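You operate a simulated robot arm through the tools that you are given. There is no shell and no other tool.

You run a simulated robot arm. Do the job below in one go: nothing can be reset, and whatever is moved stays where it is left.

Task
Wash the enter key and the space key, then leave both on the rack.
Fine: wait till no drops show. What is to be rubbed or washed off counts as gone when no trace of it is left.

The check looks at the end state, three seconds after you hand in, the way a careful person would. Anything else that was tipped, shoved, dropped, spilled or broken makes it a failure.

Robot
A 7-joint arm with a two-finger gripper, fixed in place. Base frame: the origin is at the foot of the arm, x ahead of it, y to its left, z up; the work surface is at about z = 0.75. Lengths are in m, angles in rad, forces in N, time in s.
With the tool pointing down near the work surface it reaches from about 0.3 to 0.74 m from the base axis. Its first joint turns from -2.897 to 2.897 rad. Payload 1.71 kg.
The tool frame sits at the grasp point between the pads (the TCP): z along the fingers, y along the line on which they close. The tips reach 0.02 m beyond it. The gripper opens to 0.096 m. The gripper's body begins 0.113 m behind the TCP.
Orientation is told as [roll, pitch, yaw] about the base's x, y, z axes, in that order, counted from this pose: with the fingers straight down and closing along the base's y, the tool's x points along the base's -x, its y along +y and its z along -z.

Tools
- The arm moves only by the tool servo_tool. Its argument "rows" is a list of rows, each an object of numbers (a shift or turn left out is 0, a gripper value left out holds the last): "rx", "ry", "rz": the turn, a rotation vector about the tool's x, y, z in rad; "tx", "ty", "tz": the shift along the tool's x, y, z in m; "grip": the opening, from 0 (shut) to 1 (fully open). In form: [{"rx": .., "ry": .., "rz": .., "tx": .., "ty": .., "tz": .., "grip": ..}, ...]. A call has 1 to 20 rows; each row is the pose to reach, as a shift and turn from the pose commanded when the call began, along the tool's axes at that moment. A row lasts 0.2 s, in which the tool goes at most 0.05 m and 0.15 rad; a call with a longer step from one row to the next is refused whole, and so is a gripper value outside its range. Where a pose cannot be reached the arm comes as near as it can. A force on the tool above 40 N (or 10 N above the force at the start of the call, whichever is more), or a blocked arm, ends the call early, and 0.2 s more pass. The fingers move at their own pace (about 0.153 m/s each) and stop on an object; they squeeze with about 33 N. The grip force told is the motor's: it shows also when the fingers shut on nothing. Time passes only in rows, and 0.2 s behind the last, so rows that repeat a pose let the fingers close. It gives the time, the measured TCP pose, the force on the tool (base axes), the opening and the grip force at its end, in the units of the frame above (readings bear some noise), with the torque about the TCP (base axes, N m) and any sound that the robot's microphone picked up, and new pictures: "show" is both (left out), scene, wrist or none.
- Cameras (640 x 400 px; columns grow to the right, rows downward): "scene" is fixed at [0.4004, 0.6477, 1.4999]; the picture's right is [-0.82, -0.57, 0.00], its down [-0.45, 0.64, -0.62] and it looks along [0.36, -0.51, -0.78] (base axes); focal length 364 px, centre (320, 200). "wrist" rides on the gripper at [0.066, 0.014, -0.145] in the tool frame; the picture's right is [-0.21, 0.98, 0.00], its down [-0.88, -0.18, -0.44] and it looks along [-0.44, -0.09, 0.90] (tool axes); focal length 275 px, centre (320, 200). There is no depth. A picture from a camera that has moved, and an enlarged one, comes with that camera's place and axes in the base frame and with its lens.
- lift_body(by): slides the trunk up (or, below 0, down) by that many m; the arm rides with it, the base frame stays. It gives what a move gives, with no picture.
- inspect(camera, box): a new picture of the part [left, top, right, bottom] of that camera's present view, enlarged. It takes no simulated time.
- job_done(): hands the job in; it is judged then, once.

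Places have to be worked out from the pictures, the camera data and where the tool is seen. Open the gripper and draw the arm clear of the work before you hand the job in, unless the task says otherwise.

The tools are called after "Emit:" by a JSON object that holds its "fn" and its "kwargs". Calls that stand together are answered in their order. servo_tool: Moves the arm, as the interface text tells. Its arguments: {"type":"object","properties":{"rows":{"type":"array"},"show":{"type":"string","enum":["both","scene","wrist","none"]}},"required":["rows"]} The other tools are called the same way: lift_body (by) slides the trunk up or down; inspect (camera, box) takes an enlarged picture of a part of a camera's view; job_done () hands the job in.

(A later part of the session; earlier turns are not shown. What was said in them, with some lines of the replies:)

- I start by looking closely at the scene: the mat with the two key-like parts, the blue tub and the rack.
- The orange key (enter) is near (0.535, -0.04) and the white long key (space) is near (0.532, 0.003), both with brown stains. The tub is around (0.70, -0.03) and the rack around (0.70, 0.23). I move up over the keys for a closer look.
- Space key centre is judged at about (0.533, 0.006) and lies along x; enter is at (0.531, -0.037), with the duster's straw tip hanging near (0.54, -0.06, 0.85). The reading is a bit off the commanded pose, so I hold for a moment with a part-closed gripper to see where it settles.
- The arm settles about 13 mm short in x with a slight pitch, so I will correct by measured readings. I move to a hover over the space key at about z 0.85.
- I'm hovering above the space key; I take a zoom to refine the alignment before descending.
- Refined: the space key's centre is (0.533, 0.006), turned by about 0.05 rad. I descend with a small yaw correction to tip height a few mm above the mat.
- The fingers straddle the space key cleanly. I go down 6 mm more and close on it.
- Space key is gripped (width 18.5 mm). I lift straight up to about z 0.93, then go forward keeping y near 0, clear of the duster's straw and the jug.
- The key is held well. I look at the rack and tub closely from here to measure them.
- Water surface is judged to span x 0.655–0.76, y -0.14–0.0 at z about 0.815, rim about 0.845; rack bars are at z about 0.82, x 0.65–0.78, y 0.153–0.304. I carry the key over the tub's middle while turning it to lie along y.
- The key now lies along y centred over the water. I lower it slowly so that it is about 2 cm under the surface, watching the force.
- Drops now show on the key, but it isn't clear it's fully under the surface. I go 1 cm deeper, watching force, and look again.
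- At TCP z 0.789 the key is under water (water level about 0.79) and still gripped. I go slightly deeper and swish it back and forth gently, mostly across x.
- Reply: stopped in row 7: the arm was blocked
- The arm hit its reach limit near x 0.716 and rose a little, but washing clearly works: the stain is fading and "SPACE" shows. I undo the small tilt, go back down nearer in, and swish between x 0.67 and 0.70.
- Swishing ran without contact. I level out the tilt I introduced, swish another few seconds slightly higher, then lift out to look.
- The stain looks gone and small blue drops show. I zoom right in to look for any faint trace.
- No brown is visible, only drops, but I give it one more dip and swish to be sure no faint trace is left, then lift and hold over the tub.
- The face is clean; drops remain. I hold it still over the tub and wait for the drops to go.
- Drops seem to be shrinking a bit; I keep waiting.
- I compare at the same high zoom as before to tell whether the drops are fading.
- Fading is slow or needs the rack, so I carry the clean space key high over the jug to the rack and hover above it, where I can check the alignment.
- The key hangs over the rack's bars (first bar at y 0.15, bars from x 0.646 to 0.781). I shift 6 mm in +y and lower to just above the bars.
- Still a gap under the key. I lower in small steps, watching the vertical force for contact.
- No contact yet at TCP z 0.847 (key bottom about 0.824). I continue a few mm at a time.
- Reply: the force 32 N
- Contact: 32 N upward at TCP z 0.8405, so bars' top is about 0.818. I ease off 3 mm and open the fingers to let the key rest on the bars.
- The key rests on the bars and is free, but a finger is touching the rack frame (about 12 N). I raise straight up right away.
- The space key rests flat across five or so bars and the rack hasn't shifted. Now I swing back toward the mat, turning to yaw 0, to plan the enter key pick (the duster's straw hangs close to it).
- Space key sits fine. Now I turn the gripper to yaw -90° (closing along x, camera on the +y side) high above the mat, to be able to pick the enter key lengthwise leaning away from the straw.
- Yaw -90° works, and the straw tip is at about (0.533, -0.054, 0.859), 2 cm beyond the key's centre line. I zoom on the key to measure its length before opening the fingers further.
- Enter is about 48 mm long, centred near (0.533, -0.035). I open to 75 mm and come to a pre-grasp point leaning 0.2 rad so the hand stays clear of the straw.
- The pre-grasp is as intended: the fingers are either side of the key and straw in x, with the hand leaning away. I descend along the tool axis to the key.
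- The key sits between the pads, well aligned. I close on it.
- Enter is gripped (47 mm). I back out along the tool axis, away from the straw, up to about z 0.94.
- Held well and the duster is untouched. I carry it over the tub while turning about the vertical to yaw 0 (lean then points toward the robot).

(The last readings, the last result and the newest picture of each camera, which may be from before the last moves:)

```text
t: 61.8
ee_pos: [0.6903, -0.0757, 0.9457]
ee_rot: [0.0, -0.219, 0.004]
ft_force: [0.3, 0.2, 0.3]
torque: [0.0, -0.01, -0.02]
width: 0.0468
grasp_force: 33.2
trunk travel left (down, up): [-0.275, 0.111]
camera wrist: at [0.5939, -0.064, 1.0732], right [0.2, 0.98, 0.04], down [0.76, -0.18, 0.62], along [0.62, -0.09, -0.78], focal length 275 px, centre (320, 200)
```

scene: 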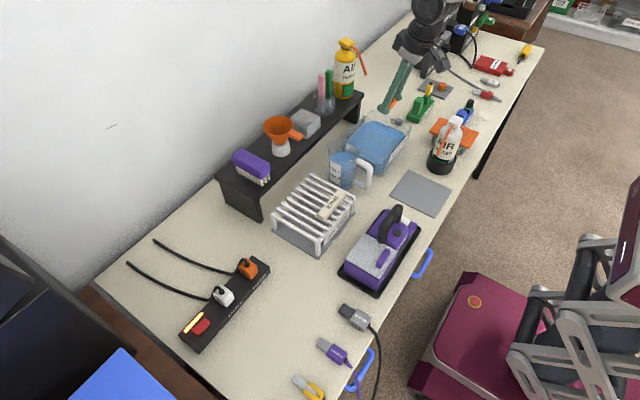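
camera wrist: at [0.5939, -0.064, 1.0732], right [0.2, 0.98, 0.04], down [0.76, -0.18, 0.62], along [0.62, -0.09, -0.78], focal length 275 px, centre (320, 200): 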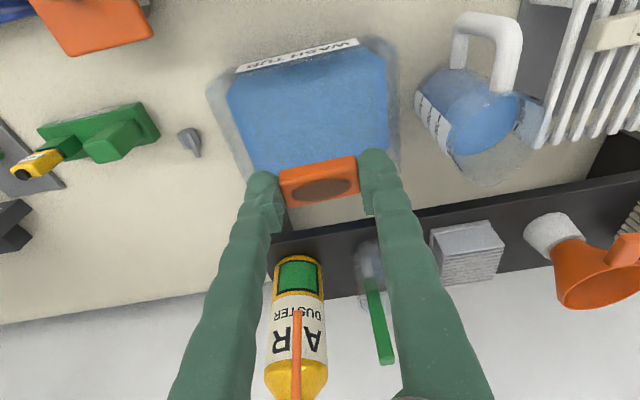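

Over the tub now, key along y, leaning toward the robot. I lower it straight down into the water to about TCP z 0.783.

Emit:
{"fn": "servo_tool", "kwargs": {"rows": [{"tx": 0.0065, "tz": 0.0293}, {"tx": 0.013, "tz": 0.0586}, {"tx": 0.0195, "tz": 0.088}, {"tx": 0.024, "tz": 0.108}, {"tx": 0.0282, "tz": 0.127}, {"tx": 0.0322, "tz": 0.145}, {"tx": 0.035, "tz": 0.157}, {"tx": 0.035, "tz": 0.157}], "show": "both"}}

Emit:
{"fn": "inspect", "kwargs": {"camera": "scene", "box": [330, 90, 430, 180]}}

```text
t: 63.6
ee_pos: [0.6881, -0.0759, 0.7847]
ee_rot: [-0.001, -0.218, 0.0]
ft_force: [0.8, -0.4, 0.0]
torque: [-0.01, 0.01, 0.01]
width: 0.047
grasp_force: 32.9
trunk travel left (down, up): [-0.275, 0.111]
camera wrist: at [0.5926, -0.0629, 0.9119], right [0.2, 0.98, 0.05], down [0.76, -0.18, 0.62], along [0.62, -0.09, -0.78], focal length 275 px, centre (320, 200)
```

scene: 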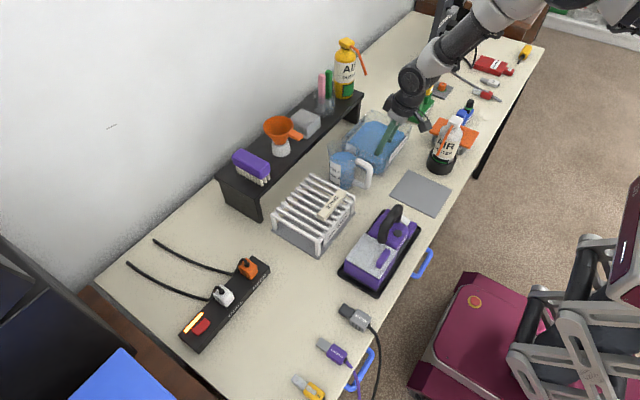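
wrist: 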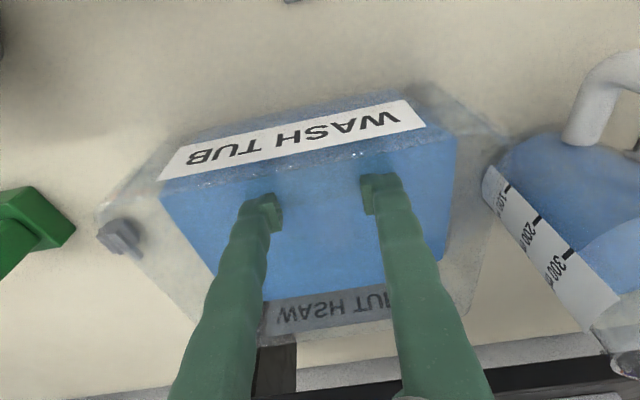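

```text
4.44 times, centred on (380, 135) of scene
camera zoom: at [0.4004, 0.6477, 1.4999], right [-0.82, -0.57, 0.0], down [-0.45, 0.64, -0.62], along [0.36, -0.51, -0.78], focal length 1616 px, centre (53, 489)
```

zoom: 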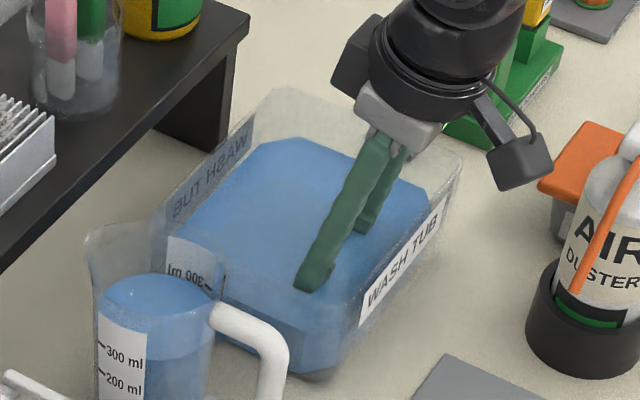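

Submerged and still gripped. I swish it along y for a few seconds.

Emit:
{"fn": "servo_tool", "kwargs": {"rows": [{"ty": 0.012}, {"ty": 0.0}, {"ty": -0.015}, {"ty": -0.022}, {"ty": -0.008}, {"ty": 0.008}, {"ty": 0.014}, {"ty": 0.0}, {"ty": -0.015}, {"ty": -0.022}, {"ty": -0.008}, {"ty": 0.008}, {"ty": 0.014}, {"ty": 0.0}, {"ty": -0.015}, {"ty": -0.022}, {"ty": -0.008}, {"ty": 0.008}, {"ty": 0.014}, {"ty": 0.0}], "show": "none"}}

Emit:
{"fn": "servo_tool", "kwargs": {"rows": [{"ty": 0.012}, {"ty": 0.0}, {"ty": -0.015}, {"ty": -0.022}, {"ty": -0.008}, {"ty": 0.008}, {"ty": 0.014}, {"ty": 0.0}, {"ty": -0.015}, {"ty": -0.022}, {"ty": -0.008}, {"ty": 0.008}, {"ty": 0.014}, {"ty": 0.0}, {"ty": -0.015}, {"ty": -0.022}, {"ty": -0.008}, {"ty": 0.008}, {"ty": 0.014}, {"ty": 0.0}], "show": "none"}}

```text
t: 67.8
ee_pos: [0.6891, -0.0764, 0.7851]
ee_rot: [0.0, -0.217, 0.002]
ft_force: [0.4, 0.3, -0.4]
torque: [0.0, -0.01, 0.0]
width: 0.0469
grasp_force: 33.0
trunk travel left (down, up): [-0.275, 0.111]
```

```text
t: 72.0
ee_pos: [0.6887, -0.0771, 0.7868]
ee_rot: [0.0, -0.217, 0.0]
ft_force: [-0.4, -0.5, -0.4]
torque: [0.01, 0.0, 0.01]
width: 0.0466
grasp_force: 33.2
trunk travel left (down, up): [-0.275, 0.111]
```

Eight seconds of swishing done without contact. I lift it out above the tub and look at the face.

Emit:
{"fn": "servo_tool", "kwargs": {"rows": [{"tx": -0.003, "tz": -0.012}, {"tx": -0.007, "tz": -0.03}, {"tx": -0.012, "tz": -0.052}, {"tx": -0.016, "tz": -0.07}, {"tx": -0.016, "tz": -0.07}], "show": "both"}}

Emit:
{"fn": "inspect", "kwargs": {"camera": "wrist", "box": [260, 130, 390, 230]}}

Emit:
{"fn": "inspect", "kwargs": {"camera": "scene", "box": [260, 150, 380, 250]}}

```text
t: 73.2
ee_pos: [0.6893, -0.0788, 0.8571]
ee_rot: [0.0, -0.218, 0.002]
ft_force: [1.3, 0.3, 0.3]
torque: [-0.01, 0.01, -0.02]
width: 0.0468
grasp_force: 33.0
trunk travel left (down, up): [-0.275, 0.111]
camera wrist: at [0.5936, -0.0654, 0.9844], right [0.2, 0.98, 0.05], down [0.76, -0.18, 0.62], along [0.62, -0.09, -0.78], focal length 275 px, centre (320, 200)
```

scene: 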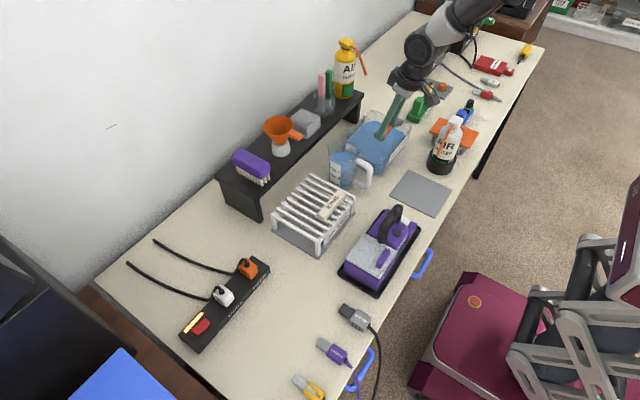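
wrist: 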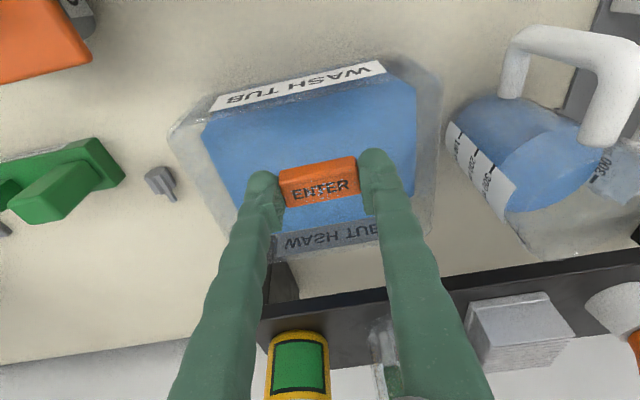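

```text
4.00 times, centred on (325, 180) of wrist
camera zoom: at [0.5936, -0.0654, 0.9844], right [0.2, 0.98, 0.05], down [0.76, -0.18, 0.62], along [0.62, -0.09, -0.78], focal length 1101 px, centre (300, 280)
```

zoom: 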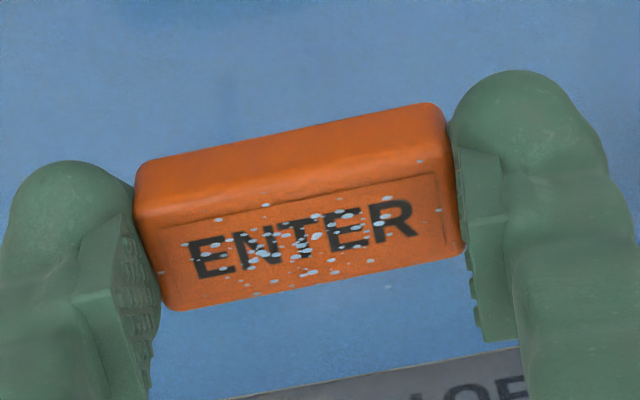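

```text
4.00 times, centred on (320, 200) of scene
camera zoom: at [0.4004, 0.6477, 1.4999], right [-0.82, -0.57, 0.0], down [-0.45, 0.64, -0.62], along [0.36, -0.51, -0.78], focal length 1455 px, centre (320, 200)
```

zoom: 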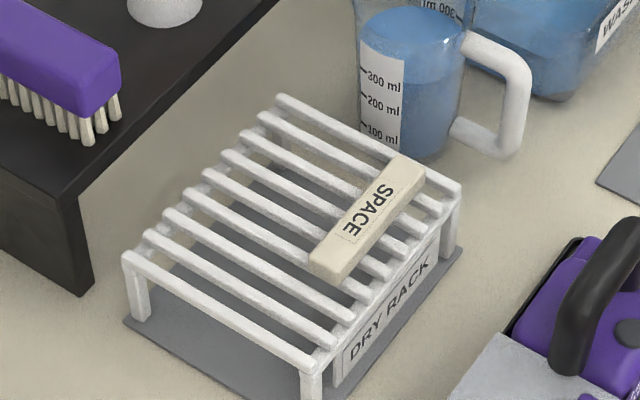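

ENTER is readable and drops show; the space key on the rack already looks dry. I zoom for any brown trace on the enter key.

Emit:
{"fn": "inspect", "kwargs": {"camera": "wrist", "box": [280, 155, 365, 210]}}

Emit:
{"fn": "inspect", "kwargs": {"camera": "scene", "box": [365, 100, 415, 150]}}

```text
7.27 times, centred on (322, 182) of wrist
camera zoom: at [0.5936, -0.0654, 0.9844], right [0.2, 0.98, 0.05], down [0.76, -0.18, 0.62], along [0.62, -0.09, -0.78], focal length 2002 px, centre (302, 327)
```

zoom: 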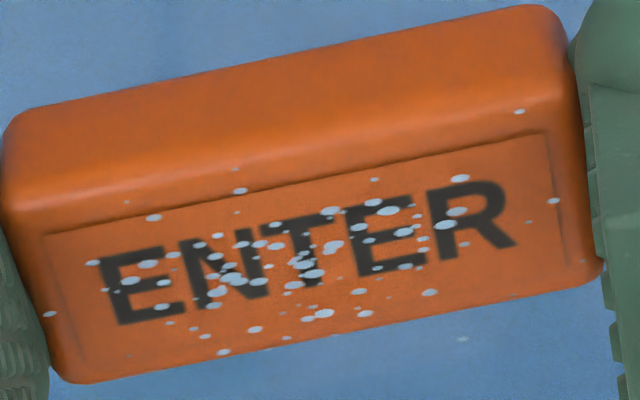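

```text
8.00 times, centred on (390, 125) of scene
camera zoom: at [0.4004, 0.6477, 1.4999], right [-0.82, -0.57, 0.0], down [-0.45, 0.64, -0.62], along [0.36, -0.51, -0.78], focal length 2909 px, centre (-240, 800)
```

zoom: 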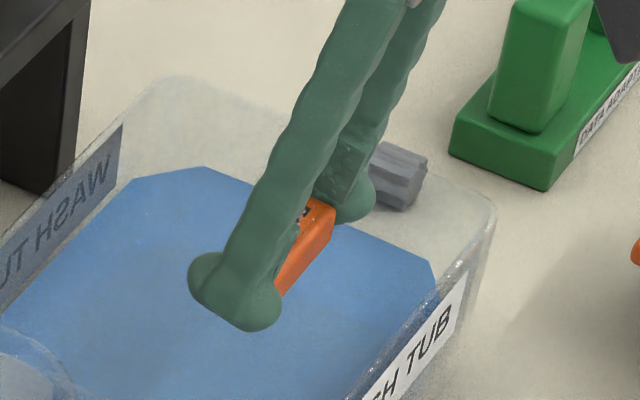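

No brown trace left, only drops. I hold it over the tub for several seconds to let it drain.

Emit:
{"fn": "servo_tool", "kwargs": {"rows": [{}, {}, {}, {}, {}, {}, {}, {}, {}, {}, {}, {}, {}, {}, {}, {}, {}, {}, {}, {}], "show": "none"}}

Emit:
{"fn": "servo_tool", "kwargs": {"rows": [{}, {}, {}, {}, {}, {}, {}, {}, {}, {}, {}, {}, {}, {}, {}, {}, {}, {}, {}, {}], "show": "none"}}

Emit:
{"fn": "inspect", "kwargs": {"camera": "wrist", "box": [280, 155, 365, 210]}}

Emit:
{"fn": "inspect", "kwargs": {"camera": "scene", "box": [300, 170, 370, 230]}}

```text
t: 77.4
ee_pos: [0.69, -0.0765, 0.858]
ee_rot: [0.001, -0.218, 0.001]
ft_force: [-0.7, 0.5, -0.1]
torque: [0.0, 0.05, -0.01]
width: 0.0468
grasp_force: 33.3
trunk travel left (down, up): [-0.275, 0.111]
```

```text
t: 81.6
ee_pos: [0.6913, -0.0788, 0.8572]
ee_rot: [0.0, -0.219, 0.002]
ft_force: [0.5, -0.6, -1.0]
torque: [0.01, 0.02, 0.02]
width: 0.0469
grasp_force: 32.8
trunk travel left (down, up): [-0.275, 0.111]
```

```text
7.27 times, centred on (322, 182) of wrist
camera zoom: at [0.5935, -0.0654, 0.9843], right [0.2, 0.98, 0.05], down [0.76, -0.18, 0.62], along [0.62, -0.09, -0.78], focal length 2002 px, centre (302, 327)
```

zoom: 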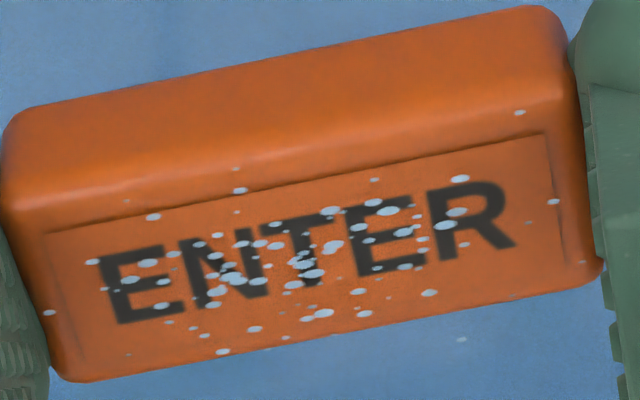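

```text
6.67 times, centred on (335, 200) of scene
camera zoom: at [0.4004, 0.6477, 1.4999], right [-0.82, -0.57, 0.0], down [-0.45, 0.64, -0.62], along [0.36, -0.51, -0.78], focal length 2424 px, centre (220, 200)
```

zoom: 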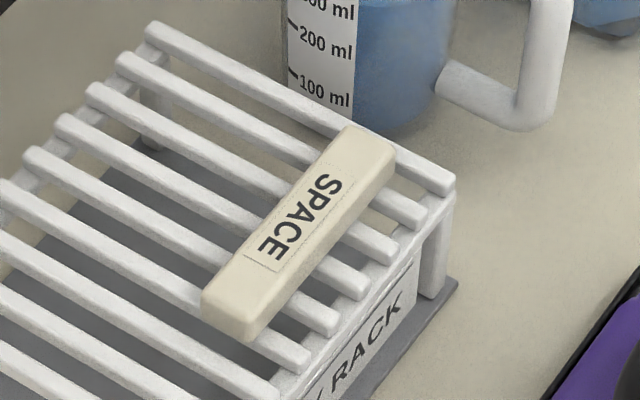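

The drops stay the same in the hand, while the space key is now dry on the rack, so drying happens there. I carry the enter key high over the jug to a spot behind the space key.

Emit:
{"fn": "servo_tool", "kwargs": {"rows": [{"tx": -0.0087, "tz": -0.039}, {"tx": -0.0174, "tz": -0.078}, {"tx": -0.026, "tz": -0.117}, {"tx": -0.0304, "ty": 0.02, "tz": -0.1366}, {"tx": -0.032, "ty": 0.06, "tz": -0.136}, {"tx": -0.034, "ty": 0.1, "tz": -0.1356}, {"tx": -0.036, "ty": 0.14, "tz": -0.135}, {"tx": -0.038, "ty": 0.18, "tz": -0.1345}, {"tx": -0.041, "ty": 0.22, "tz": -0.134}, {"tx": -0.044, "ty": 0.255, "tz": -0.1335}, {"tx": -0.046, "ty": 0.287, "tz": -0.1331}, {"tx": -0.046, "ty": 0.287, "tz": -0.1331}], "show": "both"}}

```text
t: 84.2
ee_pos: [0.705, 0.212, 0.9978]
ee_rot: [0.0, -0.218, 0.002]
ft_force: [0.1, -0.4, -0.1]
torque: [0.0, 0.0, 0.02]
width: 0.0468
grasp_force: 32.9
trunk travel left (down, up): [-0.275, 0.111]
camera wrist: at [0.6079, 0.2246, 1.1239], right [0.2, 0.98, 0.05], down [0.76, -0.18, 0.62], along [0.62, -0.09, -0.78], focal length 275 px, centre (320, 200)
```

scene: 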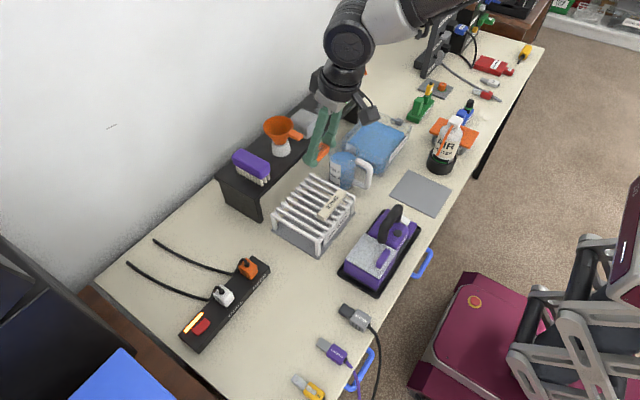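
wrist: 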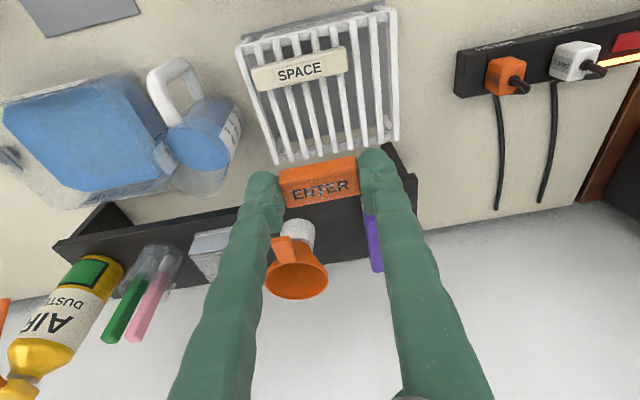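

I'm above the rack at (0.705, 0.212), with the space key ahead at x about 0.673. I lower to just above the bars.

Emit:
{"fn": "servo_tool", "kwargs": {"rows": [{"tx": 0.0087, "ty": -0.002, "tz": 0.039}, {"tx": 0.0174, "ty": -0.004, "tz": 0.078}, {"tx": 0.024, "ty": -0.004, "tz": 0.107}, {"tx": 0.028, "ty": -0.004, "tz": 0.125}, {"tx": 0.03, "ty": -0.004, "tz": 0.1347}, {"tx": 0.03, "ty": -0.004, "tz": 0.1347}], "show": "both"}}

Emit:
{"fn": "inspect", "kwargs": {"camera": "scene", "box": [280, 150, 370, 230]}}

Emit:
{"fn": "inspect", "kwargs": {"camera": "wrist", "box": [220, 40, 420, 240]}}

```text
t: 85.6
ee_pos: [0.7048, 0.208, 0.8603]
ee_rot: [0.001, -0.218, 0.003]
ft_force: [-0.2, -0.5, -0.4]
torque: [0.02, 0.05, -0.02]
width: 0.0467
grasp_force: 33.2
trunk travel left (down, up): [-0.275, 0.111]
camera wrist: at [0.6083, 0.2196, 0.9866], right [0.2, 0.98, 0.05], down [0.76, -0.18, 0.62], along [0.62, -0.09, -0.78], focal length 275 px, centre (320, 200)
```

scene: 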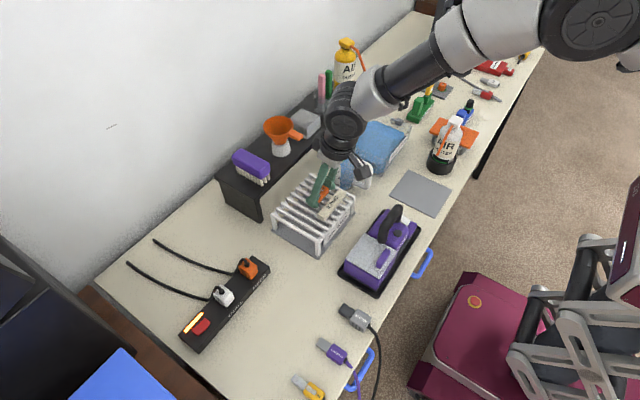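
wrist: 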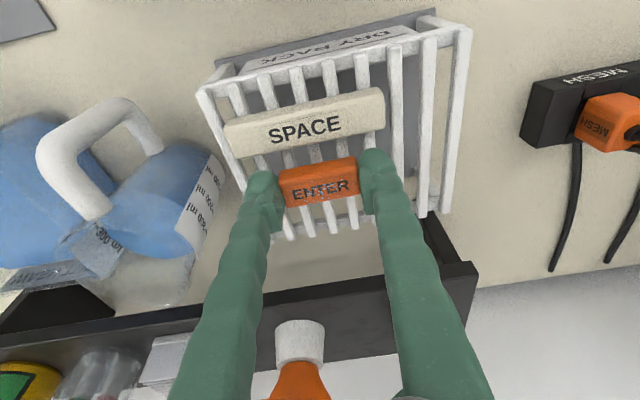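

```text
5.00 times, centred on (325, 190) of scene
camera zoom: at [0.4004, 0.6477, 1.4999], right [-0.82, -0.57, 0.0], down [-0.45, 0.64, -0.62], along [0.36, -0.51, -0.78], focal length 1818 px, centre (295, 250)
```

zoom: 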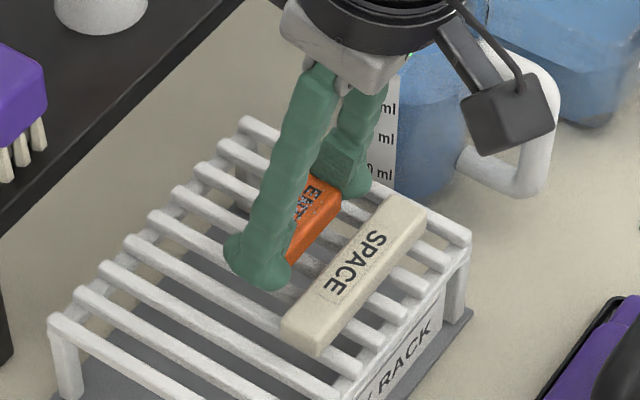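

```text
2.00 times, centred on (320, 140) of wrist
camera zoom: at [0.6083, 0.2196, 0.9866], right [0.2, 0.98, 0.05], down [0.76, -0.18, 0.62], along [0.62, -0.09, -0.78], focal length 551 px, centre (320, 320)
```

zoom: 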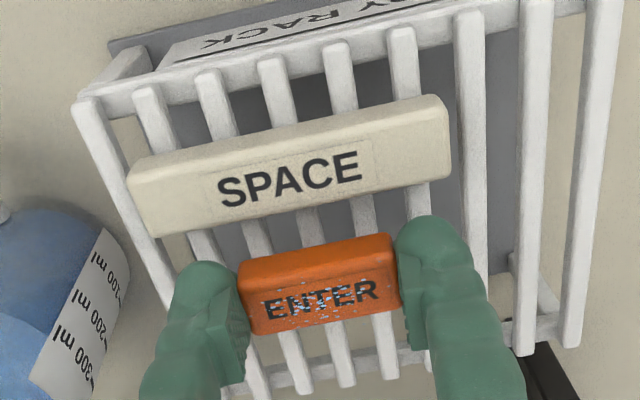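

The enter key hovers with a clear gap behind the space key. I lower in small steps to contact.

Emit:
{"fn": "servo_tool", "kwargs": {"rows": [{"tx": 0.0009, "tz": 0.004}, {"tx": 0.0018, "tz": 0.008}, {"tx": 0.0026, "tz": 0.0118}, {"tx": 0.0026, "tz": 0.0118}], "show": "none"}}

Emit:
{"fn": "servo_tool", "kwargs": {"rows": [{"tx": 0.0003, "tz": 0.0013}, {"tx": 0.0005, "tz": 0.0025}, {"tx": 0.0007, "tz": 0.0034}, {"tx": 0.0007, "tz": 0.0034}], "show": "none"}}

```text
t: 86.6
ee_pos: [0.7063, 0.2061, 0.8478]
ee_rot: [0.0, -0.22, 0.003]
ft_force: [0.5, -0.2, -0.1]
torque: [0.02, 0.01, 0.01]
width: 0.0472
grasp_force: 33.1
trunk travel left (down, up): [-0.275, 0.111]
```

```text
t: 87.6
ee_pos: [0.7056, 0.2079, 0.8439]
ee_rot: [0.001, -0.218, 0.002]
ft_force: [-0.1, 0.2, 1.1]
torque: [0.05, -0.01, 0.01]
width: 0.0468
grasp_force: 32.8
trunk travel left (down, up): [-0.275, 0.111]
```

No contact yet at 0.844; I go another 2–3 mm in fine steps.

Emit:
{"fn": "servo_tool", "kwargs": {"rows": [{"tx": 0.0002, "tz": 0.001}, {"tx": 0.0004, "tz": 0.002}, {"tx": 0.0004, "tz": 0.002}], "show": "none"}}

Emit:
{"fn": "inspect", "kwargs": {"camera": "scene", "box": [280, 150, 370, 230]}}

```text
t: 88.4
ee_pos: [0.707, 0.2063, 0.8437]
ee_rot: [0.0, -0.223, 0.002]
ft_force: [0.2, -0.9, 12.1]
torque: [0.11, 0.05, 0.02]
width: 0.0469
grasp_force: 32.5
trunk travel left (down, up): [-0.275, 0.111]
```

```text
5.00 times, centred on (325, 190) of scene
camera zoom: at [0.4004, 0.6477, 1.4999], right [-0.82, -0.57, 0.0], down [-0.45, 0.64, -0.62], along [0.36, -0.51, -0.78], focal length 1818 px, centre (295, 250)
```

zoom: 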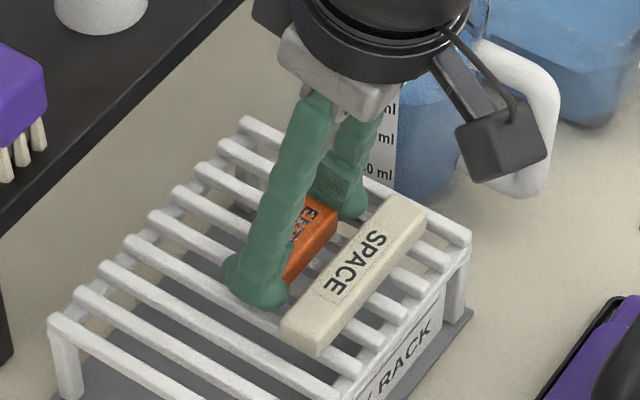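

Contact at 12 N. I ease off about 1.5 mm and open slightly.

Emit:
{"fn": "servo_tool", "kwargs": {"rows": [{"tx": -0.0003, "tz": -0.0014}, {"tx": -0.0003, "tz": -0.0014, "grip": 0.53}, {"tx": -0.0003, "tz": -0.0014, "grip": 0.58}, {"tx": -0.0003, "tz": -0.0014, "grip": 0.62}, {"tx": -0.0003, "tz": -0.0014, "grip": 0.62}], "show": "both"}}

Emit:
{"fn": "inspect", "kwargs": {"camera": "scene", "box": [280, 150, 370, 230]}}

Emit:
{"fn": "inspect", "kwargs": {"camera": "wrist", "box": [220, 80, 420, 260]}}

```text
t: 89.6
ee_pos: [0.7061, 0.2066, 0.8432]
ee_rot: [0.0, -0.218, 0.001]
ft_force: [-0.4, 0.7, 0.4]
torque: [0.02, -0.03, -0.01]
width: 0.0595
grasp_force: 0.1
trunk travel left (down, up): [-0.275, 0.111]
camera wrist: at [0.6094, 0.2195, 0.97], right [0.2, 0.98, 0.05], down [0.76, -0.18, 0.62], along [0.62, -0.09, -0.78], focal length 275 px, centre (320, 200)
```

scene: 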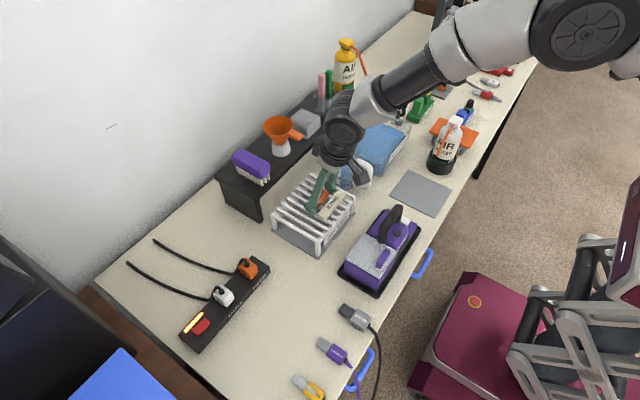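
wrist: 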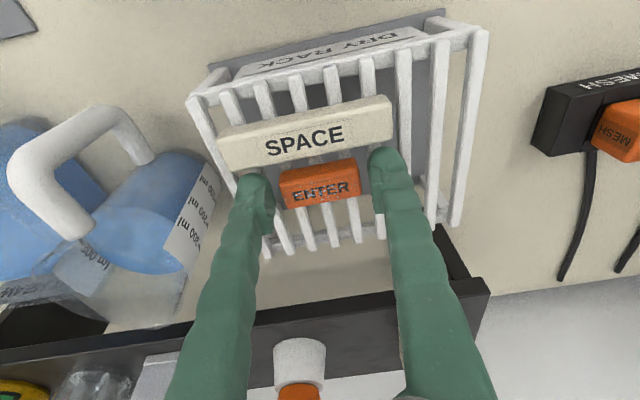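

```text
5.00 times, centred on (325, 190) of scene
camera zoom: at [0.4004, 0.6477, 1.4999], right [-0.82, -0.57, 0.0], down [-0.45, 0.64, -0.62], along [0.36, -0.51, -0.78], focal length 1818 px, centre (295, 250)
```

zoom: 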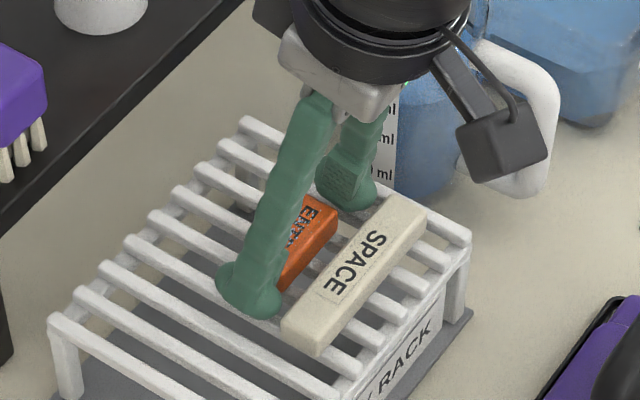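

```text
2.22 times, centred on (320, 170) of wrist
camera zoom: at [0.6094, 0.2195, 0.97], right [0.2, 0.98, 0.05], down [0.76, -0.18, 0.62], along [0.62, -0.09, -0.78], focal length 612 px, centre (320, 267)
```

zoom: 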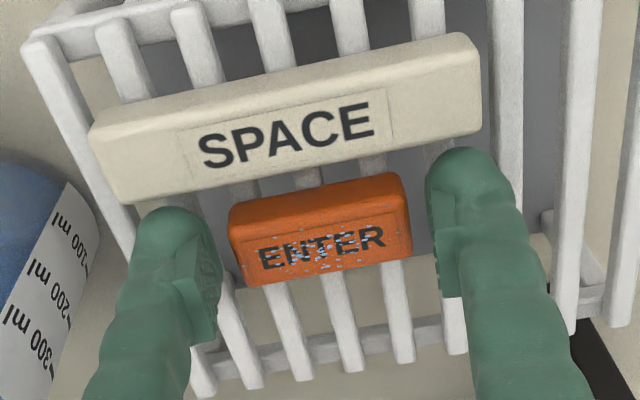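

Enter is released, lying flat across the bars, no forces. I rise straight up and back away to the start area, straightening the tool.

Emit:
{"fn": "servo_tool", "kwargs": {"rows": [{"tx": -0.0043, "tz": -0.0195}, {"tx": -0.0108, "tz": -0.0488}, {"tx": -0.0195, "tz": -0.0878}, {"tx": -0.0217, "tz": -0.12}, {"tx": 0.005, "ty": 0.005, "tz": -0.15, "ry": 0.05}, {"tx": 0.035, "ty": 0.01, "tz": -0.18, "ry": 0.1}, {"tx": 0.065, "ty": 0.015, "tz": -0.21, "ry": 0.15}, {"tx": 0.09, "ty": 0.02, "tz": -0.23, "ry": 0.2}, {"tx": 0.107, "ty": 0.023, "tz": -0.236, "ry": 0.21}, {"tx": 0.107, "ty": 0.023, "tz": -0.236, "ry": 0.21}], "show": "both"}}

Emit:
{"fn": "inspect", "kwargs": {"camera": "scene", "box": [280, 150, 370, 230]}}

Emit:
{"fn": "inspect", "kwargs": {"camera": "wrist", "box": [260, 130, 400, 270]}}

```text
t: 91.8
ee_pos: [0.5489, 0.2309, 1.0495]
ee_rot: [0.001, -0.006, 0.002]
ft_force: [0.3, 0.4, -0.4]
torque: [0.01, 0.01, -0.01]
width: 0.0596
grasp_force: 0.0
trunk travel left (down, up): [-0.275, 0.111]
camera wrist: at [0.4812, 0.2428, 1.1935], right [0.2, 0.98, 0.0], down [0.87, -0.18, 0.45], along [0.44, -0.09, -0.89], focal length 275 px, centre (320, 200)
```

scene: 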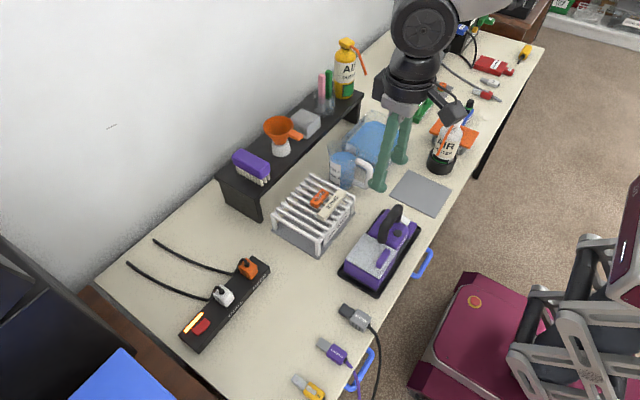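
wrist: 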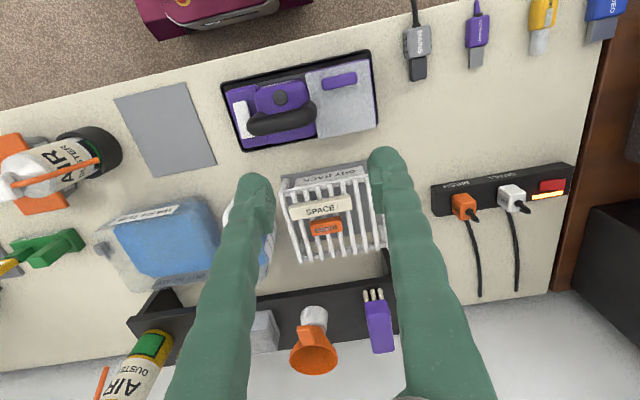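

```text
5.00 times, centred on (325, 190) of scene
camera zoom: at [0.4004, 0.6477, 1.4999], right [-0.82, -0.57, 0.0], down [-0.45, 0.64, -0.62], along [0.36, -0.51, -0.78], focal length 1818 px, centre (295, 250)
```

zoom: 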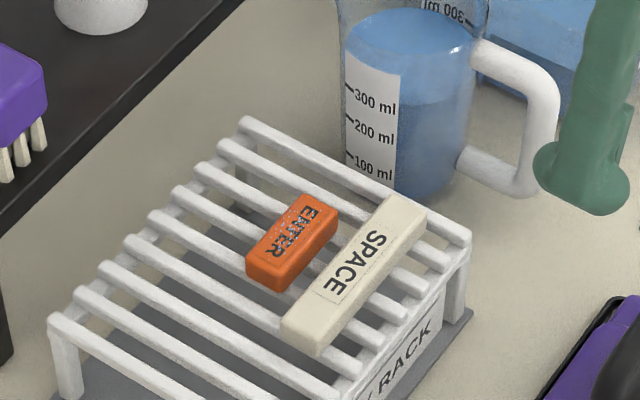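

```text
2.86 times, centred on (330, 200) of wrist
camera zoom: at [0.4812, 0.2428, 1.1935], right [0.2, 0.98, 0.0], down [0.87, -0.18, 0.45], along [0.44, -0.09, -0.89], focal length 786 px, centre (291, 200)
```

zoom: 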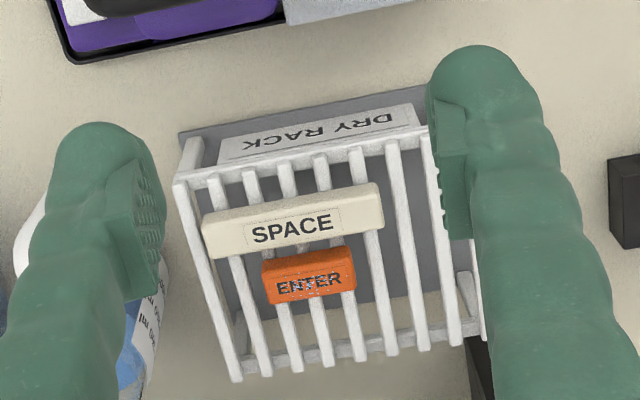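

Both keys lie on the rack; the enter key still has drops. I open the gripper fully and wait for it to dry.

Emit:
{"fn": "servo_tool", "kwargs": {"rows": [{"grip": 1.0}, {}, {}, {}, {}, {}, {}, {}, {}, {}, {}, {}, {}, {}, {}, {}, {}, {}, {}, {}], "show": "none"}}

Emit:
{"fn": "servo_tool", "kwargs": {"rows": [{}, {}, {}, {}, {}, {}, {}, {}, {}, {}, {}, {}, {}, {}, {}, {}, {}, {}, {}, {}], "show": "none"}}

Emit:
{"fn": "servo_tool", "kwargs": {"rows": [{}, {}, {}, {}, {}, {}, {}, {}, {}, {}, {}, {}, {}, {}, {}, {}, {}, {}, {}, {}], "show": "none"}}

Emit:
{"fn": "servo_tool", "kwargs": {"rows": [{}, {}, {}, {}, {}, {}, {}, {}, {}, {}, {}, {}, {}, {}, {}, {}, {}, {}, {}, {}], "show": "none"}}

Emit:
{"fn": "inspect", "kwargs": {"camera": "scene", "box": [300, 170, 360, 225]}}

Emit:
{"fn": "inspect", "kwargs": {"camera": "wrist", "box": [280, 180, 370, 250]}}

```text
t: 96.0
ee_pos: [0.5493, 0.2295, 1.0498]
ee_rot: [0.0, -0.01, 0.001]
ft_force: [-0.1, 0.1, -0.1]
torque: [0.0, -0.02, 0.0]
width: 0.0961
grasp_force: 0.1
trunk travel left (down, up): [-0.275, 0.111]
```

```text
t: 100.2
ee_pos: [0.5493, 0.2295, 1.0503]
ee_rot: [0.002, -0.01, 0.002]
ft_force: [-0.2, 0.7, 0.1]
torque: [0.0, 0.01, 0.0]
width: 0.0962
grasp_force: 0.0
trunk travel left (down, up): [-0.275, 0.111]
```

```text
t: 104.4
ee_pos: [0.5493, 0.2304, 1.0496]
ee_rot: [0.003, -0.009, 0.002]
ft_force: [-0.7, -0.1, -0.4]
torque: [-0.01, -0.01, -0.03]
width: 0.0958
grasp_force: 0.1
trunk travel left (down, up): [-0.275, 0.111]
```

```text
t: 108.6
ee_pos: [0.5494, 0.2295, 1.0494]
ee_rot: [0.002, -0.007, 0.0]
ft_force: [-0.7, 0.2, -0.8]
torque: [0.01, 0.0, -0.01]
width: 0.0961
grasp_force: 0.1
trunk travel left (down, up): [-0.275, 0.111]
```

```text
7.27 times, centred on (330, 198) of scene
camera zoom: at [0.4004, 0.6477, 1.4999], right [-0.82, -0.57, 0.0], down [-0.45, 0.64, -0.62], along [0.36, -0.51, -0.78], focal length 2645 px, centre (247, 218)
```

zoom: 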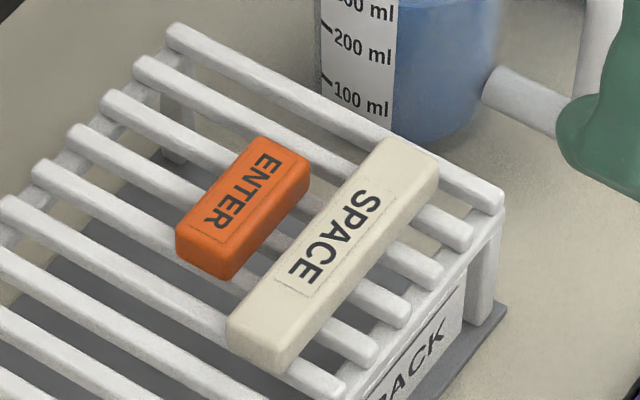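

```text
5.71 times, centred on (325, 215) of wrist
camera zoom: at [0.4811, 0.2427, 1.1936], right [0.2, 0.98, 0.0], down [0.87, -0.18, 0.45], along [0.44, -0.09, -0.89], focal length 1573 px, centre (291, 114)
```

zoom: 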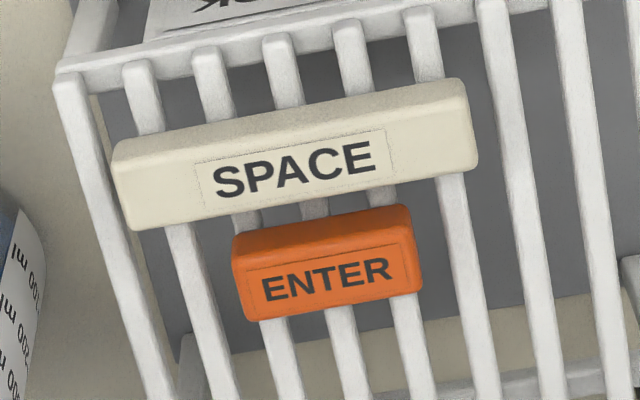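

Both keys are clean and dry on the rack, with no drops visible. I take a last look at the rest of the scene for drips or moved objects before handing in.

Emit:
{"fn": "servo_tool", "kwargs": {"rows": [{}, {}, {}, {}, {}, {}, {}, {}, {}, {}], "show": "both"}}

Emit:
{"fn": "inspect", "kwargs": {"camera": "scene", "box": [320, 90, 480, 220]}}

Emit:
{"fn": "inspect", "kwargs": {"camera": "wrist", "box": [80, 60, 400, 300]}}

```text
t: 110.8
ee_pos: [0.5487, 0.2295, 1.0505]
ee_rot: [0.001, -0.007, 0.002]
ft_force: [-0.3, -0.2, 0.3]
torque: [0.02, -0.02, 0.0]
width: 0.096
grasp_force: 0.0
trunk travel left (down, up): [-0.275, 0.111]
camera wrist: at [0.4811, 0.2427, 1.1936], right [0.2, 0.98, 0.0], down [0.87, -0.18, 0.45], along [0.44, -0.09, -0.89], focal length 275 px, centre (320, 200)
```

scene: 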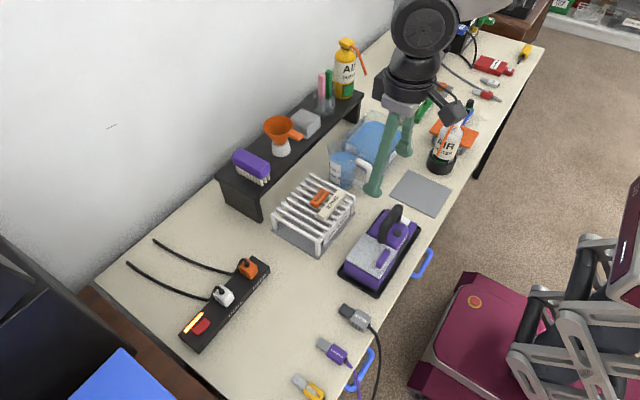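
wrist: 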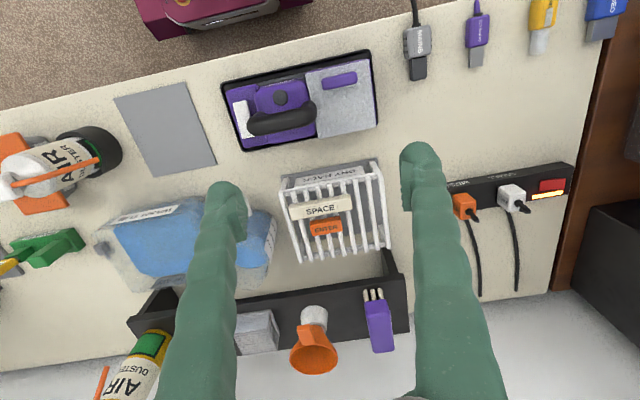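

```text
3.08 times, centred on (400, 155) of scene
camera zoom: at [0.4004, 0.6477, 1.4999], right [-0.82, -0.57, 0.0], down [-0.45, 0.64, -0.62], along [0.36, -0.51, -0.78], focal length 1119 px, centre (74, 338)
```

zoom: 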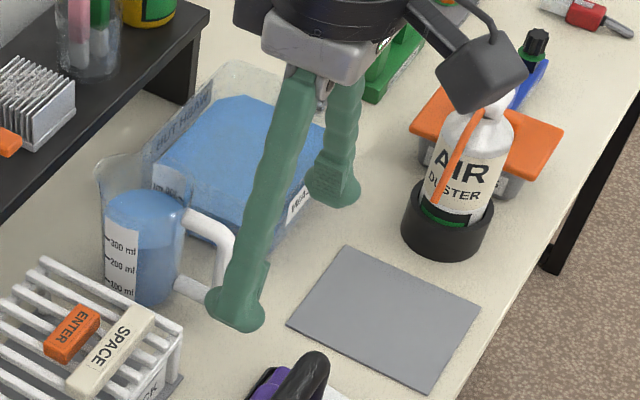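

```text
1.67 times, centred on (240, 180) of wrist
camera zoom: at [0.4811, 0.2427, 1.1936], right [0.2, 0.98, 0.0], down [0.87, -0.18, 0.45], along [0.44, -0.09, -0.89], focal length 459 px, centre (453, 233)
```

zoom: 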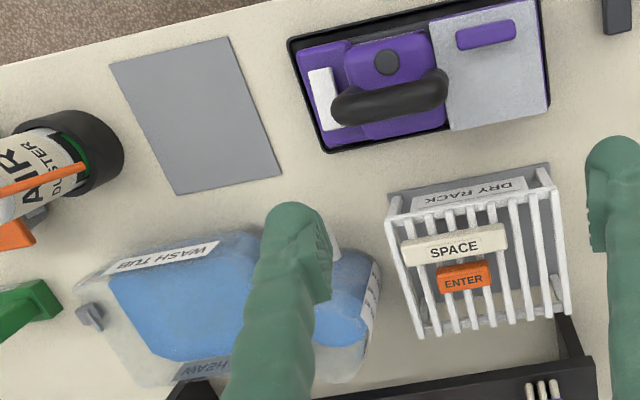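

Everything else stands where it was, the table is dry, both keys are clean and dry on the rack, the gripper is open and clear. I hand the job in.

Emit:
{"fn": "job_done", "kwargs": {}}

```text
The job is handed in.
```

I washed the enter key and the space key in the tub, and both now lie flat on the rack. In the last close-up pictures neither key had any brown stain or drops left.

While letting go of the space key, a finger pressed on the rack frame with about 12 N. I lifted straight off, and the pictures before and after show no shift in the rack.

Everything else looks to be where it started, with no drips on the table. The gripper is open and clear of the work. The job is handed in.
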